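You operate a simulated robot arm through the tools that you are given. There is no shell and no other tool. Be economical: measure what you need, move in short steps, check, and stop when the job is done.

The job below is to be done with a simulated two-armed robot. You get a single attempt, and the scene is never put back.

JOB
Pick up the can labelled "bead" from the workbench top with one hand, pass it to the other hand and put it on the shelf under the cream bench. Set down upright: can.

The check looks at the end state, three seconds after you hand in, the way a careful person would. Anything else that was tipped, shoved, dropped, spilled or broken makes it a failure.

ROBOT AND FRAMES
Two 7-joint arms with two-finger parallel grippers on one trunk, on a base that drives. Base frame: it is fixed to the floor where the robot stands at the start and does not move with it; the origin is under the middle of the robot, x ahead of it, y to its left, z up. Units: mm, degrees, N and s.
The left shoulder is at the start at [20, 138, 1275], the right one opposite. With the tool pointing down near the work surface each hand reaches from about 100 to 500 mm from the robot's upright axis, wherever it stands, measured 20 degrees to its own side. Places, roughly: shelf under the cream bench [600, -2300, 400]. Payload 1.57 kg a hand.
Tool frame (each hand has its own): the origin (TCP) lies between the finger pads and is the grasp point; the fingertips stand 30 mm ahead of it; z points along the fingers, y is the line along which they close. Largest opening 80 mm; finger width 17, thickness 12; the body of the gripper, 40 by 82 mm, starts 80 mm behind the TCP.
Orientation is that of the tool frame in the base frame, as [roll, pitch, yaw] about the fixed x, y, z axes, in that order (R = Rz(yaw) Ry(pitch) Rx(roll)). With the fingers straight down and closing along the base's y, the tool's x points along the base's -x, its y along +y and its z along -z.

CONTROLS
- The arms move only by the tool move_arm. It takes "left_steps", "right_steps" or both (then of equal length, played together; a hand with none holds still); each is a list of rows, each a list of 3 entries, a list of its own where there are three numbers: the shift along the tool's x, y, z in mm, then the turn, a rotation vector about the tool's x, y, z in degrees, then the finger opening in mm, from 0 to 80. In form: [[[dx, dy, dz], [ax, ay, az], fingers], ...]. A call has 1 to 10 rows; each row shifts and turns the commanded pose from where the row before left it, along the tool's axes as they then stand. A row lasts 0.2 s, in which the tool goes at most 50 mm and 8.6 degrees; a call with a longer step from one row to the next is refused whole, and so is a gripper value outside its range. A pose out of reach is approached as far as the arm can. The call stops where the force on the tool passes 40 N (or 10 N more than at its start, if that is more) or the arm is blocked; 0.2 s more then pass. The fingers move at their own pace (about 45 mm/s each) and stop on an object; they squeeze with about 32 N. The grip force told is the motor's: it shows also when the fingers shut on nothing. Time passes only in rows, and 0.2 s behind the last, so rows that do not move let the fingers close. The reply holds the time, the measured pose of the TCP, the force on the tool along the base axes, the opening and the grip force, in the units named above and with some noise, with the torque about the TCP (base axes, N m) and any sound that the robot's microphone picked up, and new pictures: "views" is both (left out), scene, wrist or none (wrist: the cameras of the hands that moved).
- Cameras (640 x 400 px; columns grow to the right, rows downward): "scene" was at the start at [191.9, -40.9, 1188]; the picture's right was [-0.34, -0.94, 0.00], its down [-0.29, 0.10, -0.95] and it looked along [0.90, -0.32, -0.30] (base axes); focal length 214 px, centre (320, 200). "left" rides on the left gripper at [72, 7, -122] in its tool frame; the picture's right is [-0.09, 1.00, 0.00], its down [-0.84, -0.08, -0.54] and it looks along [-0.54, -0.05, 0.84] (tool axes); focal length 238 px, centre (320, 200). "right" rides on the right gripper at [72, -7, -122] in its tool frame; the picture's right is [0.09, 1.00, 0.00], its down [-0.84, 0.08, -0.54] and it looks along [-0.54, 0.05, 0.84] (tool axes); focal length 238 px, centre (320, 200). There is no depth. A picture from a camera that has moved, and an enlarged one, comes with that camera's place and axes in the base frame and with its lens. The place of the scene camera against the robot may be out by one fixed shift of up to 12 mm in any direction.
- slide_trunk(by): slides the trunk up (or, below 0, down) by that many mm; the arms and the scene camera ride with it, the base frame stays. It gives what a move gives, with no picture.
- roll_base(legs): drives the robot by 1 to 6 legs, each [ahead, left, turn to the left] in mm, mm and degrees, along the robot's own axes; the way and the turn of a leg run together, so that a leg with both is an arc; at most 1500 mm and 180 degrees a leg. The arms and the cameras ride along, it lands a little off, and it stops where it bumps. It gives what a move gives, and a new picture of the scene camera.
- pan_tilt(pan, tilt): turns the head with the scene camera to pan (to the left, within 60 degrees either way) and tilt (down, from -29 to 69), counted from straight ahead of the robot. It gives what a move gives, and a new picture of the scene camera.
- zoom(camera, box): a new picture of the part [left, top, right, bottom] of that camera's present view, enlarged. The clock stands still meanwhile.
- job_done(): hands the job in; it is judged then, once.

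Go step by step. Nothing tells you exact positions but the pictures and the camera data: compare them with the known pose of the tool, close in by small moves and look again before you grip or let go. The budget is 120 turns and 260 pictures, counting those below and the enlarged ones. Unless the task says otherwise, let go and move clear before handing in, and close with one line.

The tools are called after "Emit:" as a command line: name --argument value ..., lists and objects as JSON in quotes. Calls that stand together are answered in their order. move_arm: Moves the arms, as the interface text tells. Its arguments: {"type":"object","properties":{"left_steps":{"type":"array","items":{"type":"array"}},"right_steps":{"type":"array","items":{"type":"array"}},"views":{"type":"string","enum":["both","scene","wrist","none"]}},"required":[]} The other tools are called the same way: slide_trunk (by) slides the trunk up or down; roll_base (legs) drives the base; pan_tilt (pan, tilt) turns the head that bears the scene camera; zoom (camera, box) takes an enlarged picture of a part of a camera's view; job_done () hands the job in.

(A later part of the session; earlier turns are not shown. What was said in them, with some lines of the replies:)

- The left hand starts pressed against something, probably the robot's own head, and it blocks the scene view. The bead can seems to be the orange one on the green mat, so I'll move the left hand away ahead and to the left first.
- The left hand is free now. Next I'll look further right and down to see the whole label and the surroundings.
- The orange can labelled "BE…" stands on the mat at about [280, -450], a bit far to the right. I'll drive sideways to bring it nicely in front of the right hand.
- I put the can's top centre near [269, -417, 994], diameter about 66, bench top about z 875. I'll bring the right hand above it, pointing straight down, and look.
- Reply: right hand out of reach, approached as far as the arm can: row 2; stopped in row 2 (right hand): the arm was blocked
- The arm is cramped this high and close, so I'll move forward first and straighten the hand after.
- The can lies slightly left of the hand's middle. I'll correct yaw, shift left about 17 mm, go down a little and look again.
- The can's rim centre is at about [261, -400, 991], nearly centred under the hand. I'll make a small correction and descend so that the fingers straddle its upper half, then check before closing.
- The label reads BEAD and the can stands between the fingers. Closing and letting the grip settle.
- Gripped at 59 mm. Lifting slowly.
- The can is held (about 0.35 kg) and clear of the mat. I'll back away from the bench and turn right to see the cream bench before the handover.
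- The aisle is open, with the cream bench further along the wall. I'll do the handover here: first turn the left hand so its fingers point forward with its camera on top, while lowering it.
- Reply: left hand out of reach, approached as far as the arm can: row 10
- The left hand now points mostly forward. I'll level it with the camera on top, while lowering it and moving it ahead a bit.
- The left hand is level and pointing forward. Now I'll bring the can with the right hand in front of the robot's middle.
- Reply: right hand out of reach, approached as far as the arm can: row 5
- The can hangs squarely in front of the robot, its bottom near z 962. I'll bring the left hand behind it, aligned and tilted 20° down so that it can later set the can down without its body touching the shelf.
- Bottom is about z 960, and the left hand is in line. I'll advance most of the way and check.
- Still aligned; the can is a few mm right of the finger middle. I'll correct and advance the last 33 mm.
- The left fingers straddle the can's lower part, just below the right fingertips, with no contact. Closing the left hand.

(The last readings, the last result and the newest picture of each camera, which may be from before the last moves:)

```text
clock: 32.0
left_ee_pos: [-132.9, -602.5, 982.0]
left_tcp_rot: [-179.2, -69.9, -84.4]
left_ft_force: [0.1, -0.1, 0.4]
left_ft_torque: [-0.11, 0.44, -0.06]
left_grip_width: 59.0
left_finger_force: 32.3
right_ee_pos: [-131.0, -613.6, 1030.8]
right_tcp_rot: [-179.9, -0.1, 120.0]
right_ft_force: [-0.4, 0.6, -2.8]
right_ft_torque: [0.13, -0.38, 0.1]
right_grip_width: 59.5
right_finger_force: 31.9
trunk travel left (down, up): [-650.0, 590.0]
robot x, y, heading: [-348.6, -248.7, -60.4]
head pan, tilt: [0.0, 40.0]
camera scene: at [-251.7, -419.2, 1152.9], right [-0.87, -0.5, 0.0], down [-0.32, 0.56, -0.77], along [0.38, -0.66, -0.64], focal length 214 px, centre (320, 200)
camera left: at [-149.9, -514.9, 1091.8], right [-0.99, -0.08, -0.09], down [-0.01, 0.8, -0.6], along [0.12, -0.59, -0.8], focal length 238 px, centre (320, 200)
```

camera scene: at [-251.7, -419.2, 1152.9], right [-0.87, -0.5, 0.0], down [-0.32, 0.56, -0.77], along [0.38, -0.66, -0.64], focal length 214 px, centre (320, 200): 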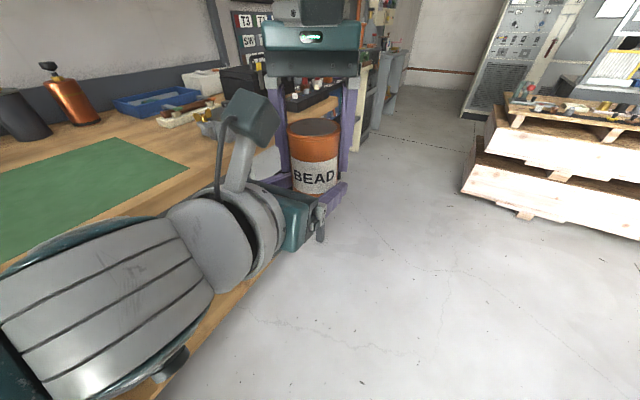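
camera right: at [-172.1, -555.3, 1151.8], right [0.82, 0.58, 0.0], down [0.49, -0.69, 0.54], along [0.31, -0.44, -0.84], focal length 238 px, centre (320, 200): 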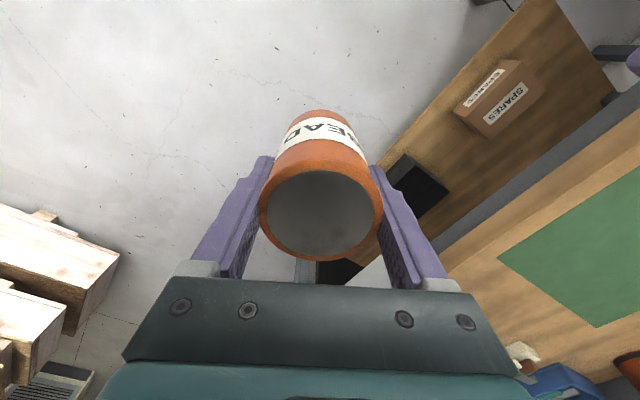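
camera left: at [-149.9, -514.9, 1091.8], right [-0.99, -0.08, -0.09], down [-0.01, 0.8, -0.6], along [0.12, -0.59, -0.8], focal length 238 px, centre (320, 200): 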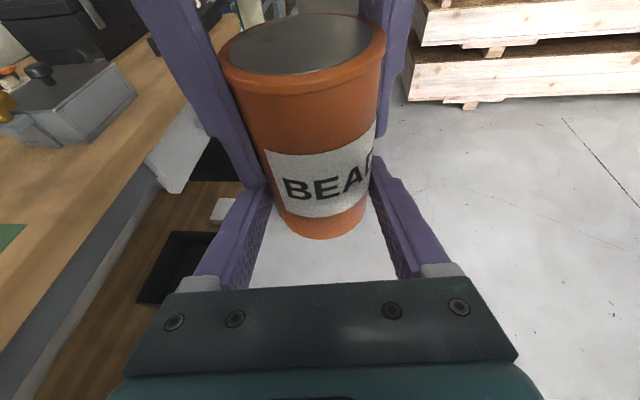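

Both hands hold the can. Now I open the right hand and lift it straight off.

Emit:
move_arm --right_steps '[[[0, 0, 0], [0, 0, 0], 66], [[0, 0, 0], [0, 0, 0], 74], [[0, 0, 0], [0, 0, 0], 80], [[0, 0, 0], [0, 0, 0], 80], [[0, 0, -10], [0, 0, 0], 80], [[0, 0, -20], [0, 0, 0], 80], [[0, 0, -25], [0, 0, 0], 80], [[0, 0, -25], [0, 0, 0], 80]]' --views "scene"

Emit:
zoom --camera "left" --box '[160, 0, 480, 240]'

```text
clock: 33.9
left_ee_pos: [-131.9, -601.6, 983.3]
left_tcp_rot: [-178.9, -69.8, -84.5]
left_ft_force: [-0.8, 0.1, 0.1]
left_ft_torque: [0.03, 0.01, 0.01]
left_grip_width: 59.1
left_finger_force: 32.1
right_ee_pos: [-131.2, -613.5, 1110.5]
right_tcp_rot: [-179.9, -0.1, 119.9]
right_ft_force: [0.2, 0.0, -0.6]
right_ft_torque: [0.01, 0.01, -0.02]
right_grip_width: 80.0
right_finger_force: 0.0
trunk travel left (down, up): [-650.0, 590.0]
robot x, y, heading: [-349.7, -248.2, -60.0]
head pan, tilt: [0.0, 40.0]
camera scene: at [-251.7, -419.2, 1152.9], right [-0.87, -0.5, 0.0], down [-0.32, 0.56, -0.77], along [0.38, -0.66, -0.64], focal length 214 px, centre (320, 200)
```

scene: 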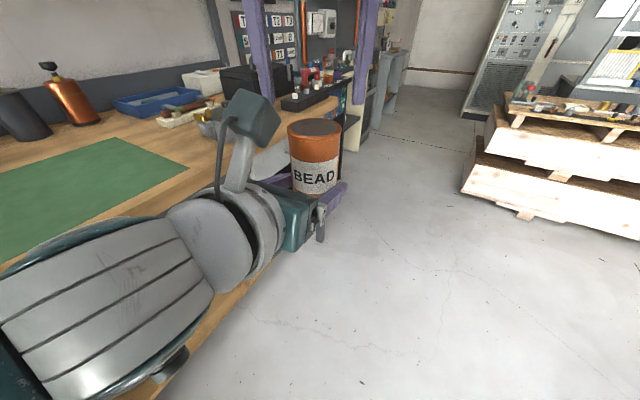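

```text
1.67 times, centred on (320, 120) of left
camera zoom: at [-150.0, -514.9, 1091.7], right [-0.99, -0.08, -0.09], down [-0.01, 0.8, -0.6], along [0.12, -0.59, -0.8], focal length 397 px, centre (320, 333)
```

zoom: 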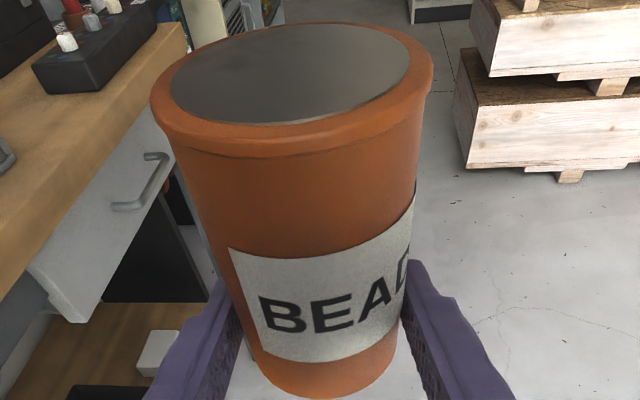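

The left hand alone holds the can upright. I'll tuck the right hand to the right side, then drive down the aisle to view the cream bench.

Emit:
move_arm --right_steps '[[[10, -40, -5], [0, 0, 0], 80], [[25, -38, 0], [0, 0, 0], 80], [[25, -38, 0], [0, 0, 0], 80], [[25, -38, 0], [0, 0, 0], 80], [[25, -38, 0], [0, 0, 0], 80]]' --views "none"

Emit:
roll_base --legs '[[0, 0, -30], [1000, 0, 0]]'

Emit:
pan_tilt --pan 45 --tilt 30

```text
clock: 35.0
left_ee_pos: [-133.0, -602.1, 982.1]
left_tcp_rot: [-179.1, -69.9, -84.4]
left_ft_force: [0.4, 0.1, 1.4]
left_ft_torque: [0.03, -0.01, -0.04]
left_grip_width: 58.8
left_finger_force: 31.7
right_ee_pos: [-350.7, -616.0, 1117.4]
right_tcp_rot: [-179.8, -0.1, 119.9]
right_ft_force: [0.5, 0.1, -0.3]
right_ft_torque: [0.0, 0.01, -0.02]
right_grip_width: 79.9
right_finger_force: 0.1
trunk travel left (down, up): [-650.0, 590.0]
robot x, y, heading: [-347.3, -249.9, -59.8]
head pan, tilt: [0.0, 40.0]
```

```text
clock: 41.7
left_ee_pos: [-340.2, -1657.2, 983.3]
left_tcp_rot: [-179.0, -70.0, -114.5]
left_ft_force: [0.2, 0.2, 0.3]
left_ft_torque: [0.01, 0.01, 0.0]
left_grip_width: 58.9
left_finger_force: 32.2
right_ee_pos: [-534.7, -1558.2, 1117.0]
right_tcp_rot: [-179.9, -0.1, 89.8]
right_ft_force: [0.6, 0.3, -0.7]
right_ft_torque: [0.0, -0.02, 0.01]
right_grip_width: 80.1
right_finger_force: 0.1
trunk travel left (down, up): [-650.0, 590.0]
robot x, y, heading: [-354.6, -1248.1, -90.2]
head pan, tilt: [0.0, 40.0]
camera scene: at [-346.2, -1437.5, 1152.9], right [-1.0, 0.0, 0.0], down [0.0, 0.64, -0.77], along [0.0, -0.77, -0.64], focal length 214 px, centre (320, 200)
```

scene: 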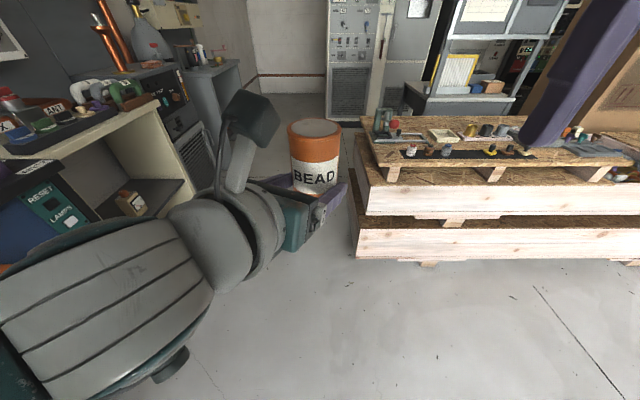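

```text
clock: 42.8
left_ee_pos: [-339.8, -1656.8, 981.7]
left_tcp_rot: [-179.0, -69.9, -114.6]
left_ft_force: [0.3, 0.4, -0.7]
left_ft_torque: [0.04, -0.04, 0.0]
left_grip_width: 58.6
left_finger_force: 32.3
right_ee_pos: [-534.4, -1558.5, 1117.0]
right_tcp_rot: [-179.9, -0.2, 89.7]
right_ft_force: [0.2, -0.2, -0.4]
right_ft_torque: [-0.02, -0.03, -0.02]
right_grip_width: 80.3
right_finger_force: 0.1
trunk travel left (down, up): [-650.0, 590.0]
robot x, y, heading: [-350.7, -1242.9, -90.2]
head pan, tilt: [45.0, 30.0]
camera scene: at [-282.2, -1416.8, 1168.2], right [-0.71, -0.7, 0.0], down [-0.35, 0.36, -0.87], along [0.61, -0.62, -0.5], focal length 214 px, centre (320, 200)
```

scene: 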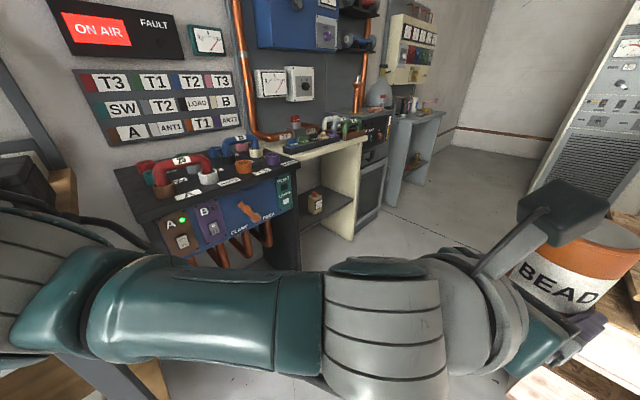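

The cream bench stands recessed behind the black unit, its shelf open to the aisle, with crates opposite. I'll drive on, turn to face the wall in the wide part, then sidestep toward the bench and look.

Emit:
roll_base --legs '[[500, 0, 0], [0, 0, 90], [0, -250, 0]]'

Emit:
pan_tilt --pan -35 --tilt 35

```text
clock: 51.0
left_ee_pos: [62.3, -1980.7, 982.0]
left_tcp_rot: [-178.8, -69.8, -24.0]
left_ft_force: [0.5, 0.0, 0.1]
left_ft_torque: [0.01, 0.04, 0.0]
left_grip_width: 58.8
left_finger_force: 31.9
right_ee_pos: [-33.8, -2175.6, 1118.0]
right_tcp_rot: [-180.0, -0.1, -179.7]
right_ft_force: [-0.7, 0.3, 0.0]
right_ft_torque: [0.0, -0.01, -0.02]
right_grip_width: 80.0
right_finger_force: 0.0
trunk travel left (down, up): [-650.0, 590.0]
robot x, y, heading: [-350.0, -1992.0, 0.3]
head pan, tilt: [45.0, 30.0]
camera scene: at [-183.4, -1938.6, 1168.2], right [0.71, -0.7, 0.0], down [-0.35, -0.36, -0.87], along [0.61, 0.62, -0.5], focal length 214 px, centre (320, 200)
```

scene: 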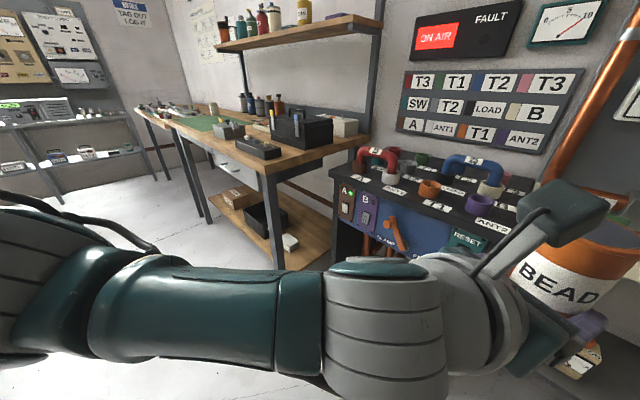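

```text
clock: 52.6
left_ee_pos: [61.9, -1980.0, 982.5]
left_tcp_rot: [-179.0, -69.8, -24.0]
left_ft_force: [-0.8, 0.4, 0.3]
left_ft_torque: [0.01, 0.03, -0.05]
left_grip_width: 59.0
left_finger_force: 32.1
right_ee_pos: [-33.4, -2176.2, 1117.3]
right_tcp_rot: [180.0, -0.2, -179.7]
right_ft_force: [-0.3, 0.5, 0.2]
right_ft_torque: [-0.01, -0.01, 0.0]
right_grip_width: 79.8
right_finger_force: 0.1
trunk travel left (down, up): [-650.0, 590.0]
robot x, y, heading: [-348.7, -1995.1, 0.2]
head pan, tilt: [-35.0, 35.0]
camera scene: at [-174.5, -2052.9, 1160.5], right [-0.57, -0.82, 0.0], down [-0.47, 0.33, -0.82], along [0.67, -0.47, -0.57], focal length 214 px, centre (320, 200)
```

scene: 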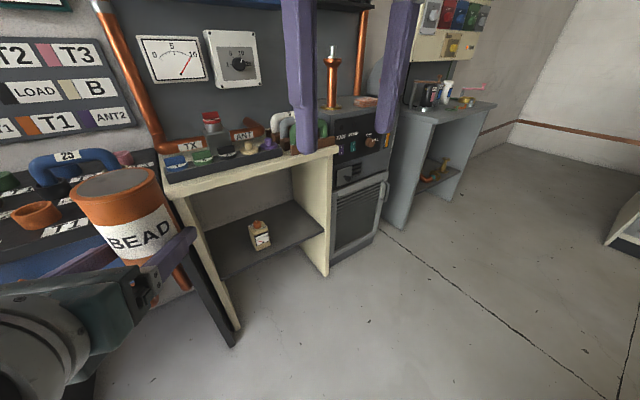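

Clear view: the cream bench front is at x≈485, y from about -2000 to -2570, with a small carton on the shelf near [570, -2235]. I plan to set the can right of it at about [570, -2375]. First I tuck the right hand back, then drive in front and lower the trunk.

Emit:
move_arm --right_steps '[[[25, -15, 0], [0, 0, 0], 80], [[25, -15, 0], [0, 0, 0], 80], [[25, -15, 0], [0, 0, 0], 80], [[20, -15, 0], [0, 0, 0], 80]]' --views "none"

Emit:
roll_base --legs '[[290, -380, 0]]'

Emit:
slide_trunk --by -480

Emit:
pan_tilt --pan -10 --tilt 25

```text
clock: 53.6
left_ee_pos: [62.1, -1980.4, 983.5]
left_tcp_rot: [-178.9, -69.8, -24.0]
left_ft_force: [-1.2, 0.3, -0.5]
left_ft_torque: [0.0, 0.06, 0.01]
left_grip_width: 58.9
left_finger_force: 32.0
right_ee_pos: [-137.4, -2237.8, 1107.9]
right_tcp_rot: [-179.6, -3.1, -179.1]
right_ft_force: [0.3, -0.1, 0.7]
right_ft_torque: [0.01, 0.01, -0.01]
right_grip_width: 80.0
right_finger_force: 0.0
trunk travel left (down, up): [-650.0, 590.0]
robot x, y, heading: [-347.0, -1989.3, 0.0]
head pan, tilt: [-35.0, 35.0]
```

```text
clock: 56.4
left_ee_pos: [353.5, -2358.8, 980.7]
left_tcp_rot: [-179.0, -69.8, -24.3]
left_ft_force: [0.6, 0.4, 0.2]
left_ft_torque: [-0.02, 0.07, -0.03]
left_grip_width: 58.8
left_finger_force: 32.1
right_ee_pos: [152.4, -2614.9, 1107.6]
right_tcp_rot: [-179.5, -2.8, -179.5]
right_ft_force: [-0.2, 0.6, 0.4]
right_ft_torque: [-0.01, -0.04, 0.0]
right_grip_width: 79.9
right_finger_force: 0.0
trunk travel left (down, up): [-650.0, 590.0]
robot x, y, heading: [-59.8, -2372.9, 0.1]
head pan, tilt: [-35.0, 35.0]
camera scene: at [116.3, -2430.2, 1160.5], right [-0.57, -0.82, 0.0], down [-0.47, 0.33, -0.82], along [0.67, -0.47, -0.57], focal length 214 px, centre (320, 200)
```

scene: 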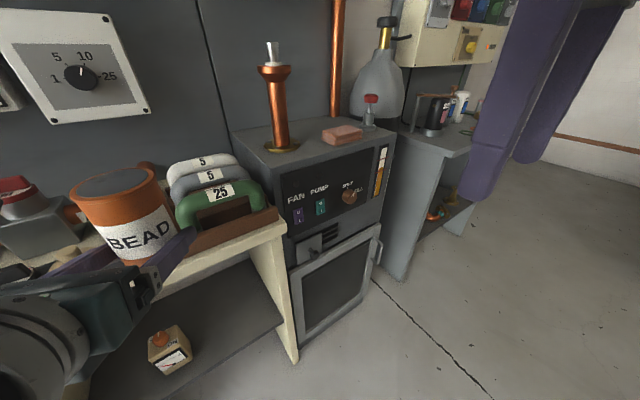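

```text
refused: -480 is not a number from -400 to 400
```

```text
clock: 57.3
left_ee_pos: [352.6, -2359.1, 981.4]
left_tcp_rot: [-178.9, -69.9, -24.3]
left_ft_force: [0.6, 0.2, -0.3]
left_ft_torque: [-0.02, 0.03, 0.03]
left_grip_width: 58.9
left_finger_force: 31.9
right_ee_pos: [151.6, -2614.7, 1107.0]
right_tcp_rot: [-179.4, -3.0, -179.6]
right_ft_force: [0.4, 0.1, 0.2]
right_ft_torque: [0.03, 0.0, -0.02]
right_grip_width: 79.9
right_finger_force: 0.0
trunk travel left (down, up): [-650.0, 590.0]
robot x, y, heading: [-59.7, -2370.0, 0.1]
head pan, tilt: [-10.0, 25.0]
camera scene: at [134.8, -2395.7, 1176.2], right [-0.17, -0.98, 0.0], down [-0.42, 0.07, -0.91], along [0.89, -0.16, -0.42], focal length 214 px, centre (320, 200)
```

scene: 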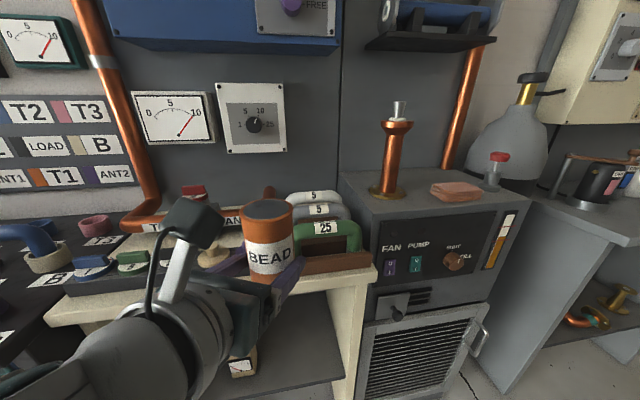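

The can's column is at about [363, -2364], well between the carton and the right panel. Lowering the trunk in two parts.

Emit:
slide_trunk --by -400

Emit:
pan_tilt --pan 0 --tilt 15

```text
clock: 61.1
left_ee_pos: [354.1, -2358.7, 583.5]
left_tcp_rot: [-178.9, -69.7, -24.3]
left_ft_force: [-0.1, 0.3, -0.1]
left_ft_torque: [0.0, 0.01, -0.01]
left_grip_width: 59.0
left_finger_force: 31.8
right_ee_pos: [151.3, -2614.1, 707.1]
right_tcp_rot: [-179.4, -3.0, -179.6]
right_ft_force: [0.4, 0.6, 1.0]
right_ft_torque: [-0.03, -0.01, -0.03]
right_grip_width: 79.9
right_finger_force: 0.0
trunk travel left (down, up): [-250.0, 990.0]
robot x, y, heading: [-61.2, -2372.3, 0.3]
head pan, tilt: [-10.0, 25.0]
```

```text
clock: 61.8
left_ee_pos: [352.6, -2359.0, 581.3]
left_tcp_rot: [-178.9, -69.8, -24.3]
left_ft_force: [0.1, -0.4, -0.3]
left_ft_torque: [0.04, 0.03, -0.02]
left_grip_width: 59.1
left_finger_force: 31.9
right_ee_pos: [151.4, -2614.2, 706.5]
right_tcp_rot: [-179.4, -3.0, -179.6]
right_ft_force: [0.8, 0.7, -0.3]
right_ft_torque: [0.03, -0.04, -0.01]
right_grip_width: 80.0
right_finger_force: 0.0
trunk travel left (down, up): [-250.0, 990.0]
robot x, y, heading: [-58.2, -2370.0, 0.3]
head pan, tilt: [0.0, 15.0]
camera scene: at [137.3, -2379.7, 792.4], right [0.0, -1.0, 0.0], down [-0.26, 0.0, -0.97], along [0.97, 0.0, -0.26], focal length 214 px, centre (320, 200)
```

scene: 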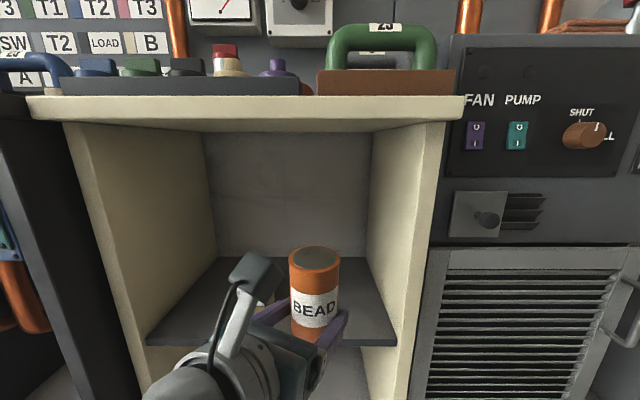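

The shelf surface comes out at about z 390, front edge x≈485. I'll lower another 100 (can bottom ≈ 460) and drive ahead 207 mm.

Emit:
slide_trunk --by -100

Emit:
roll_base --legs '[[150, 0, 0]]'

Emit:
zoom --camera "left" --box '[0, 0, 640, 400]'

```text
clock: 63.2
left_ee_pos: [352.9, -2357.7, 482.9]
left_tcp_rot: [-179.0, -69.8, -24.3]
left_ft_force: [-0.4, 0.6, 0.1]
left_ft_torque: [-0.02, 0.03, 0.0]
left_grip_width: 58.9
left_finger_force: 31.8
right_ee_pos: [150.7, -2614.4, 607.5]
right_tcp_rot: [-179.3, -2.9, -179.6]
right_ft_force: [0.0, -0.2, 1.2]
right_ft_torque: [-0.04, 0.02, 0.03]
right_grip_width: 80.1
right_finger_force: 0.0
trunk travel left (down, up): [-150.0, 1090.0]
robot x, y, heading: [-59.4, -2370.7, -0.0]
head pan, tilt: [0.0, 15.0]
```

```text
clock: 64.5
left_ee_pos: [500.9, -2358.5, 481.0]
left_tcp_rot: [-179.0, -69.6, -24.1]
left_ft_force: [-0.2, 0.1, 0.0]
left_ft_torque: [-0.01, 0.0, -0.05]
left_grip_width: 59.0
left_finger_force: 32.4
right_ee_pos: [300.0, -2614.4, 607.4]
right_tcp_rot: [-179.4, -3.2, -179.5]
right_ft_force: [0.3, 0.0, -0.6]
right_ft_torque: [0.0, 0.02, 0.01]
right_grip_width: 79.8
right_finger_force: 0.1
trunk travel left (down, up): [-150.0, 1090.0]
robot x, y, heading: [91.0, -2369.3, 0.2]
head pan, tilt: [0.0, 15.0]
camera scene: at [285.8, -2378.9, 692.2], right [0.0, -1.0, 0.0], down [-0.26, 0.0, -0.97], along [0.97, 0.0, -0.26], focal length 214 px, centre (320, 200)
```

scene: 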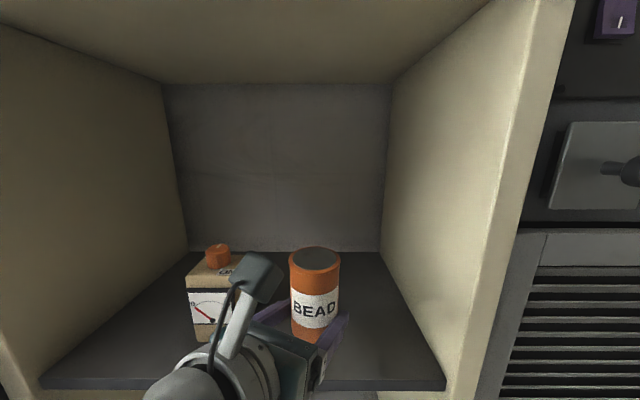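

```text
1.00 times, centred on (320, 200) of left (not enlarged: the box is as wide or as high as the picture)
camera zoom: at [416.0, -2330.3, 590.9], right [-0.42, -0.9, -0.09], down [-0.7, 0.39, -0.6], along [0.57, -0.19, -0.8], focal length 238 px, centre (320, 200)
```

zoom: 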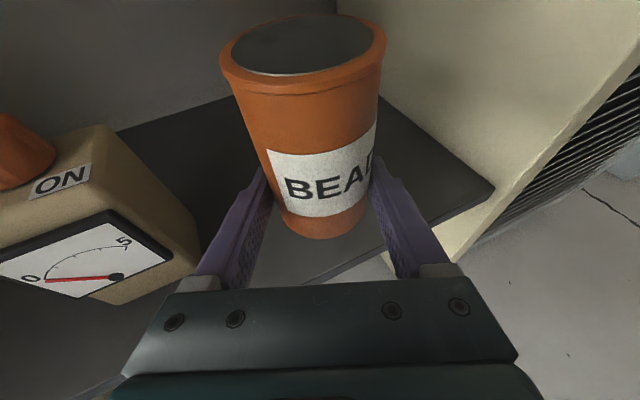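

There's a small meter box to the left of the hand (right side at y≈-2250). I'll drive the last bit with a 30 mm shift right for more clearance.

Emit:
roll_base --legs '[[58, -28, 0]]'

Emit:
slide_trunk --by -35

Emit:
zoom --camera "left" --box '[0, 0, 640, 400]'

Emit:
zoom --camera "scene" --box '[160, 220, 448, 400]'

```text
clock: 65.5
left_ee_pos: [557.8, -2385.8, 481.6]
left_tcp_rot: [-178.9, -69.6, -24.2]
left_ft_force: [0.2, 0.0, 0.3]
left_ft_torque: [0.03, 0.06, 0.04]
left_grip_width: 58.7
left_finger_force: 32.3
right_ee_pos: [357.7, -2642.0, 605.9]
right_tcp_rot: [-179.4, -3.2, -179.5]
right_ft_force: [-1.0, -0.2, 1.0]
right_ft_torque: [0.0, 0.05, 0.01]
right_grip_width: 80.1
right_finger_force: 0.1
trunk travel left (down, up): [-150.0, 1090.0]
robot x, y, heading: [145.7, -2399.8, 0.3]
head pan, tilt: [0.0, 15.0]
camera scene: at [343.1, -2406.2, 692.2], right [0.0, -1.0, 0.0], down [-0.26, 0.0, -0.97], along [0.97, 0.0, -0.26], focal length 214 px, centre (320, 200)
```

scene: 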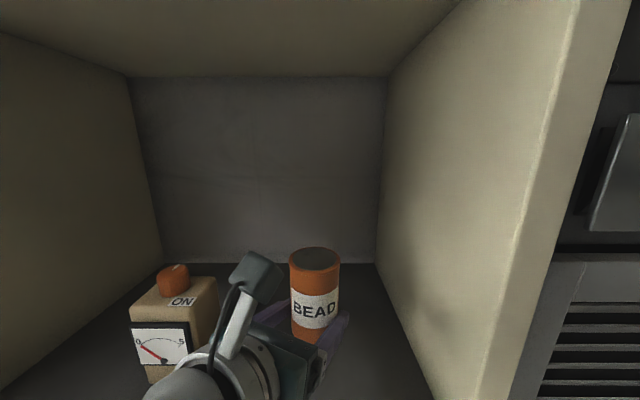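

```text
clock: 66.3
left_ee_pos: [560.1, -2385.6, 447.2]
left_tcp_rot: [-178.9, -69.7, -24.2]
left_ft_force: [0.7, 0.2, 0.3]
left_ft_torque: [0.02, 0.02, 0.0]
left_grip_width: 59.0
left_finger_force: 32.2
right_ee_pos: [360.7, -2642.8, 571.7]
right_tcp_rot: [-179.4, -3.2, -179.6]
right_ft_force: [1.2, -0.6, -0.6]
right_ft_torque: [-0.01, -0.01, 0.01]
right_grip_width: 80.2
right_finger_force: 0.0
trunk travel left (down, up): [-115.0, 1125.0]
robot x, y, heading: [146.1, -2400.5, 0.2]
head pan, tilt: [0.0, 15.0]
```

```text
1.00 times, centred on (320, 200) of left (not enlarged: the box is as wide or as high as the picture)
camera zoom: at [475.4, -2358.5, 555.9], right [-0.42, -0.9, -0.09], down [-0.7, 0.39, -0.6], along [0.57, -0.19, -0.8], focal length 238 px, centre (320, 200)
```

zoom: 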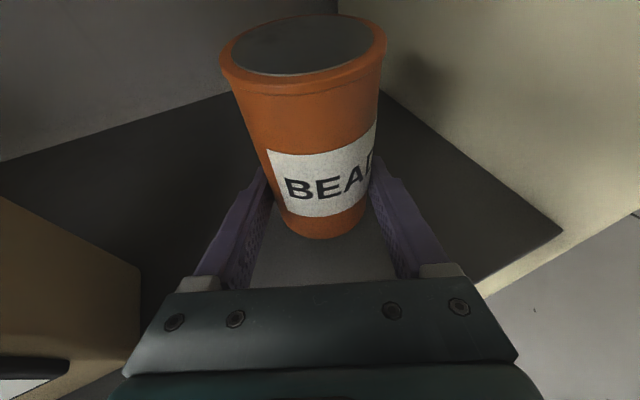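

```text
2.22 times, centred on (304, 310) of scene
camera zoom: at [345.2, -2407.2, 657.5], right [0.0, -1.0, 0.0], down [-0.26, 0.0, -0.97], along [0.97, 0.0, -0.26], focal length 477 px, centre (356, -44)
```

zoom: 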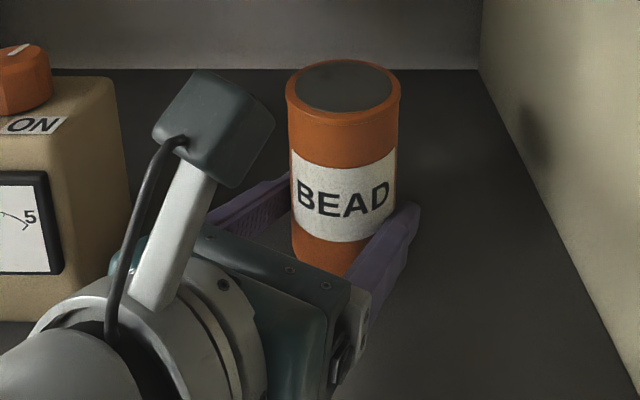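

The can is at [571, -2391] over the shelf, 70 mm clear of the meter box; its bottom is near z 426. I'll lower it with the arm in small steps, watching the force.

Emit:
move_arm --left_steps '[[[-4.7, 0, 1.7], [0, 0, 0], 45], [[-4.7, 0, 1.7], [0, 0, 0], 45], [[-4.7, 0, 1.7], [0, 0, 0], 45], [[0, 0, 0], [0, 0, 0], 45]]' --views "wrist"

Emit:
zoom --camera "scene" --box '[260, 260, 404, 350]'

```text
clock: 67.3
left_ee_pos: [559.6, -2385.8, 430.5]
left_tcp_rot: [-179.0, -69.8, -24.2]
left_ft_force: [-0.2, 0.0, 0.5]
left_ft_torque: [0.02, 0.02, -0.02]
left_grip_width: 58.9
left_finger_force: 32.0
right_ee_pos: [359.5, -2641.3, 571.2]
right_tcp_rot: [-179.4, -3.2, -179.5]
right_ft_force: [-0.6, -0.9, 1.2]
right_ft_torque: [-0.01, 0.0, -0.02]
right_grip_width: 79.9
right_finger_force: 0.0
trunk travel left (down, up): [-115.0, 1125.0]
robot x, y, heading: [148.2, -2396.7, 0.2]
head pan, tilt: [0.0, 15.0]
camera left: at [474.9, -2358.4, 540.8], right [-0.42, -0.9, -0.09], down [-0.7, 0.39, -0.6], along [0.57, -0.19, -0.8], focal length 238 px, centre (320, 200)
```

left: 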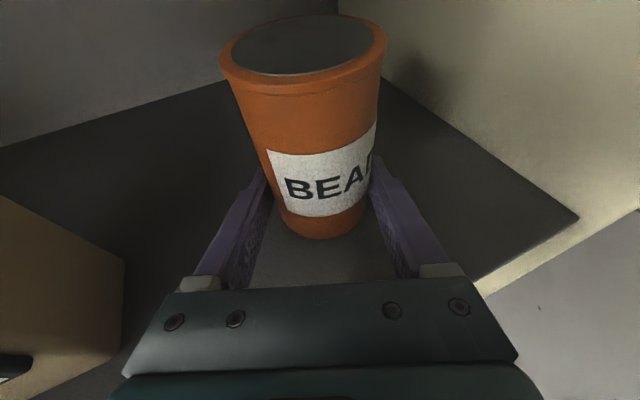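

```text
4.44 times, centred on (332, 305) of scene
camera zoom: at [344.8, -2406.9, 657.5], right [0.0, -1.0, 0.0], down [-0.26, 0.0, -0.97], along [0.97, 0.0, -0.26], focal length 953 px, centre (267, -267)
```

zoom: 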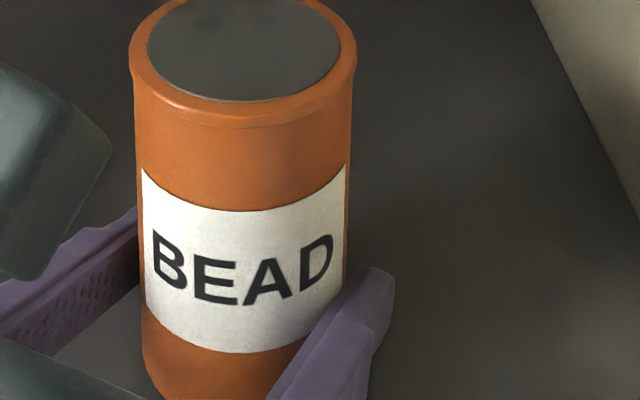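

No contact yet; the shelf works out to about z 391, so some 18 mm remain. Continuing down in small steps.

Emit:
move_arm --left_steps '[[[-3.75, 0, 1.4], [0, 0, 0], 45], [[-3.75, 0, 1.4], [0, 0, 0], 45], [[-1.9, 0, 0.7], [0, 0, 0], 45], [[0, 0, 0], [0, 0, 0], 45]]' --views "none"

Emit:
move_arm --left_steps '[[[-1.9, 0, 0.7], [0, 0, 0], 45], [[0, 0, 0], [0, 0, 0], 45]]' --views "none"

```text
clock: 68.3
left_ee_pos: [559.8, -2386.4, 424.1]
left_tcp_rot: [-179.3, -70.2, -24.1]
left_ft_force: [-8.7, 2.5, 25.2]
left_ft_torque: [-0.61, 0.34, -0.15]
left_grip_width: 59.1
left_finger_force: 32.3
right_ee_pos: [358.3, -2642.3, 572.1]
right_tcp_rot: [-179.3, -3.1, -179.6]
right_ft_force: [-1.3, -0.2, -0.2]
right_ft_torque: [-0.02, -0.01, -0.02]
right_grip_width: 79.9
right_finger_force: 0.1
trunk travel left (down, up): [-115.0, 1125.0]
robot x, y, heading: [147.8, -2398.3, 0.2]
head pan, tilt: [0.0, 15.0]
```

```text
clock: 68.9
left_ee_pos: [561.2, -2386.7, 423.8]
left_tcp_rot: [-179.2, -70.1, -24.0]
left_ft_force: [-6.3, 0.8, 28.0]
left_ft_torque: [-0.73, -0.02, -0.13]
left_grip_width: 58.8
left_finger_force: 31.9
right_ee_pos: [359.7, -2642.4, 572.7]
right_tcp_rot: [-179.4, -3.1, -179.4]
right_ft_force: [-0.7, -0.4, 0.9]
right_ft_torque: [-0.03, -0.01, -0.01]
right_grip_width: 79.9
right_finger_force: 0.0
trunk travel left (down, up): [-115.0, 1125.0]
robot x, y, heading: [147.0, -2401.1, 0.2]
head pan, tilt: [0.0, 15.0]
```

Contact at about 28 N. I'll relieve the excess by raising the command 5 mm and look at what touches.

Emit:
move_arm --left_steps '[[[4.7, 0, -1.7], [0, 0, 0], 45], [[0, 0, 0], [0, 0, 0], 45]]' --views "both"

Emit:
zoom --camera "left" --box '[200, 120, 440, 270]'

```text
clock: 69.5
left_ee_pos: [561.8, -2387.5, 423.2]
left_tcp_rot: [-178.9, -69.6, -24.2]
left_ft_force: [1.4, -2.2, 4.9]
left_ft_torque: [-0.29, -0.21, -0.03]
left_grip_width: 58.8
left_finger_force: 31.7
right_ee_pos: [361.8, -2643.3, 573.2]
right_tcp_rot: [-179.3, -3.2, -179.6]
right_ft_force: [-0.5, 0.1, -0.6]
right_ft_torque: [0.01, -0.01, -0.02]
right_grip_width: 80.0
right_finger_force: 0.1
trunk travel left (down, up): [-115.0, 1125.0]
robot x, y, heading: [147.4, -2396.5, 0.1]
head pan, tilt: [0.0, 15.0]
camera scene: at [346.3, -2408.1, 657.4], right [0.0, -1.0, 0.0], down [-0.26, 0.0, -0.97], along [0.97, 0.0, -0.26], focal length 214 px, centre (320, 200)
camera left: at [476.1, -2359.3, 533.1], right [-0.42, -0.9, -0.09], down [-0.7, 0.39, -0.59], along [0.57, -0.19, -0.8], focal length 238 px, centre (320, 200)
```

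scene: 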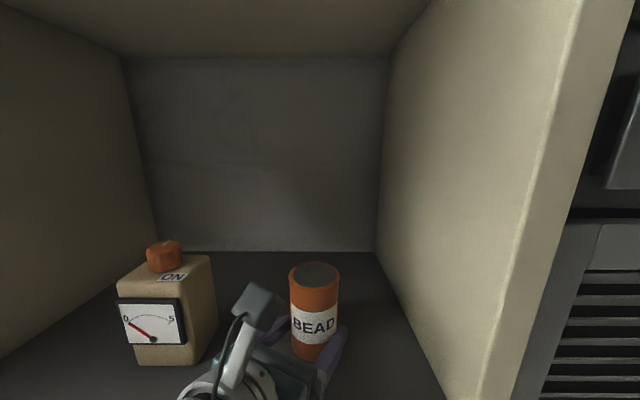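
left: 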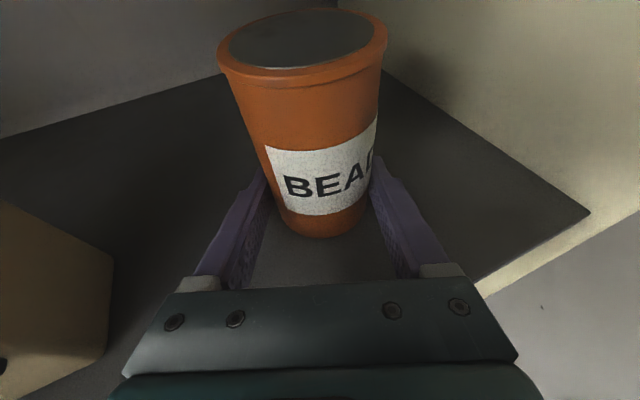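

```text
2.67 times, centred on (320, 195) of left
camera zoom: at [476.1, -2359.3, 533.1], right [-0.42, -0.9, -0.09], down [-0.7, 0.39, -0.59], along [0.57, -0.19, -0.8], focal length 636 px, centre (320, 213)
```

zoom: 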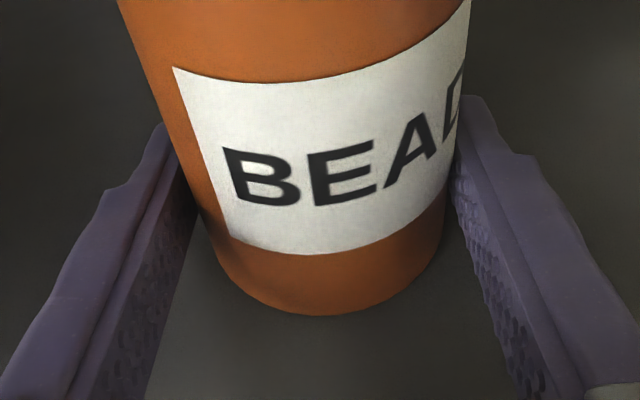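

Residual force is about 5 N and the can stands on the shelf. I'll open the fingers slowly.

Emit:
move_arm --left_steps '[[[0, 0, 0], [0, 0, 0], 61], [[0, 0, 0], [0, 0, 0], 64], [[0, 0, 0], [0, 0, 0], 70], [[0, 0, 0], [0, 0, 0], 78], [[0, 0, 0], [0, 0, 0], 80]]' --views "both"

```text
clock: 70.7
left_ee_pos: [560.4, -2384.8, 424.4]
left_tcp_rot: [-178.8, -69.7, -24.2]
left_ft_force: [1.0, 0.4, -0.7]
left_ft_torque: [0.02, -0.01, 0.02]
left_grip_width: 79.9
left_finger_force: 0.1
right_ee_pos: [360.0, -2642.1, 573.3]
right_tcp_rot: [-179.4, -3.1, -179.4]
right_ft_force: [-0.1, -0.2, 0.1]
right_ft_torque: [0.02, 0.0, 0.04]
right_grip_width: 80.1
right_finger_force: 0.1
trunk travel left (down, up): [-115.0, 1125.0]
robot x, y, heading: [148.4, -2399.2, -0.0]
head pan, tilt: [0.0, 15.0]
camera scene: at [345.0, -2407.0, 657.5], right [0.0, -1.0, 0.0], down [-0.26, 0.0, -0.97], along [0.97, 0.0, -0.26], focal length 214 px, centre (320, 200)
camera left: at [475.0, -2358.1, 534.2], right [-0.42, -0.9, -0.09], down [-0.7, 0.39, -0.6], along [0.57, -0.19, -0.8], focal length 238 px, centre (320, 200)
```

scene: 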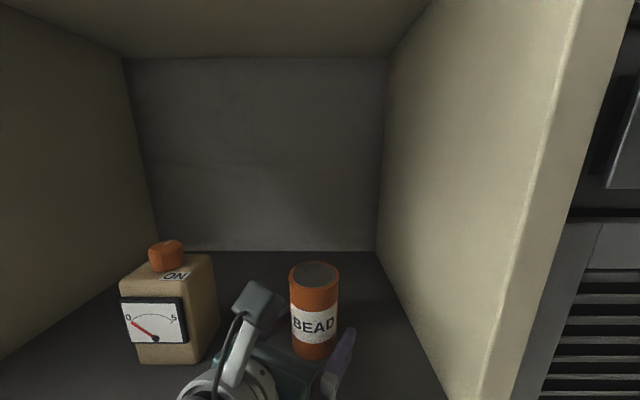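
left: 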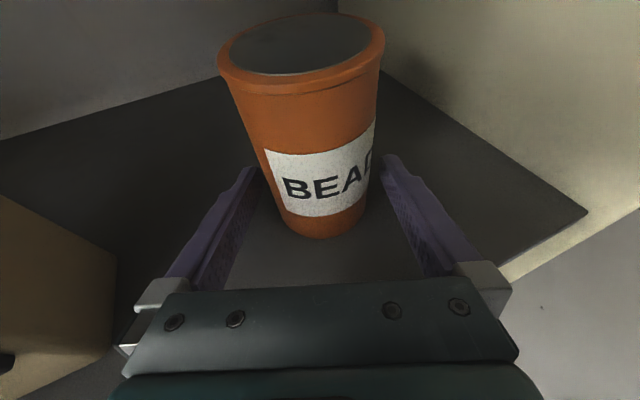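

The can stands free. I'll withdraw the hand straight back along the fingers.

Emit:
move_arm --left_steps '[[[0, 0, -10], [0, 0, 0], 80], [[0, 0, -10], [0, 0, 0], 80], [[0, 0, -12], [0, 0, 0], 80], [[0, 0, -12], [0, 0, 0], 80], [[0, 0, -15], [0, 0, 0], 80], [[0, 0, -15], [0, 0, 0], 80], [[0, 0, -15], [0, 0, 0], 80]]' --views "both"

```text
clock: 72.3
left_ee_pos: [482.2, -2351.8, 454.4]
left_tcp_rot: [-179.0, -69.6, -24.2]
left_ft_force: [0.1, -0.6, -0.3]
left_ft_torque: [0.01, -0.02, 0.0]
left_grip_width: 80.1
left_finger_force: 0.0
right_ee_pos: [359.6, -2642.2, 571.4]
right_tcp_rot: [-179.5, -3.1, -179.6]
right_ft_force: [-0.1, -0.3, 0.0]
right_ft_torque: [0.01, 0.03, -0.04]
right_grip_width: 79.9
right_finger_force: 0.0
trunk travel left (down, up): [-115.0, 1125.0]
robot x, y, heading: [150.8, -2399.9, 0.1]
head pan, tilt: [0.0, 15.0]
camera scene: at [344.6, -2406.6, 657.4], right [0.0, -1.0, 0.0], down [-0.26, 0.0, -0.97], along [0.97, 0.0, -0.26], focal length 214 px, centre (320, 200)
camera left: at [398.4, -2325.4, 564.9], right [-0.42, -0.9, -0.09], down [-0.7, 0.39, -0.6], along [0.57, -0.19, -0.8], focal length 238 px, centre (320, 200)
```

scene: 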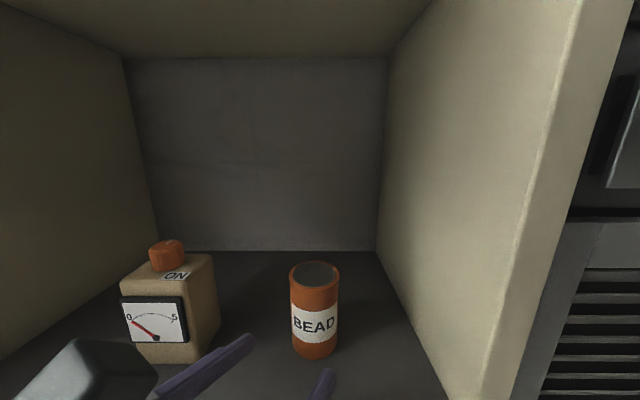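
left: 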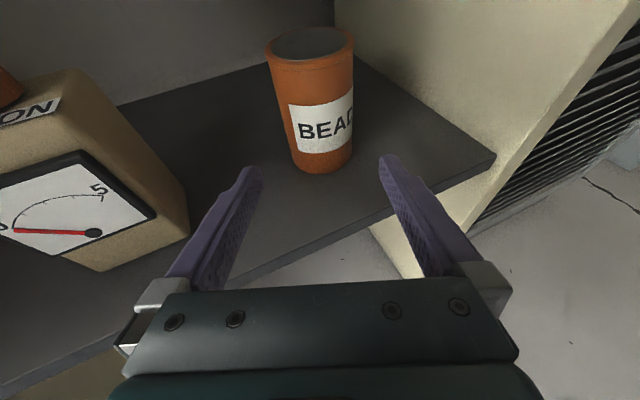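

The can stands upright on the shelf, with the meter box untouched. I'll back the robot off 200 mm and take a last look.

Emit:
roll_base --legs '[[-200, 0, 0]]'

```text
clock: 73.9
left_ee_pos: [290.6, -2352.7, 455.8]
left_tcp_rot: [-178.9, -69.9, -24.1]
left_ft_force: [0.3, -0.9, 0.7]
left_ft_torque: [0.02, 0.02, 0.0]
left_grip_width: 80.3
left_finger_force: 0.1
right_ee_pos: [166.8, -2642.1, 572.9]
right_tcp_rot: [-179.4, -3.0, -179.3]
right_ft_force: [-0.4, -0.1, -0.9]
right_ft_torque: [-0.02, 0.01, 0.0]
right_grip_width: 80.0
right_finger_force: 0.0
trunk travel left (down, up): [-115.0, 1125.0]
robot x, y, heading: [-44.6, -2395.6, 0.1]
head pan, tilt: [0.0, 15.0]
camera scene: at [150.8, -2407.2, 657.7], right [0.01, -1.0, 0.0], down [-0.26, 0.0, -0.97], along [0.97, 0.01, -0.26], focal length 214 px, centre (320, 200)
```

scene: 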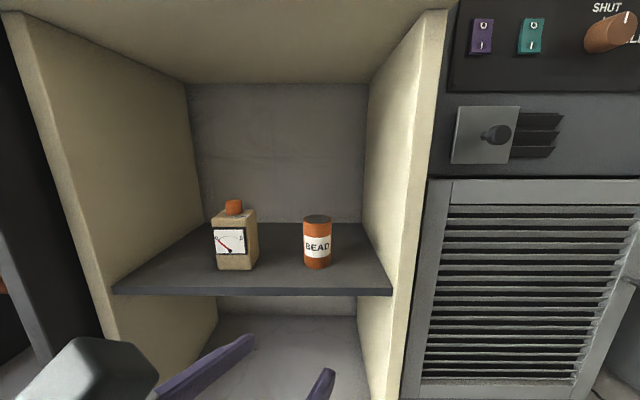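

The can stands upright on the shelf and both hands are clear, so I'm handing in.

Emit:
job_done

```text
The job is handed in.
```

The "bead" can was picked up with the right hand, passed to the left, and set upright on the shelf under the cream bench; I saw nothing else tipped or moved.
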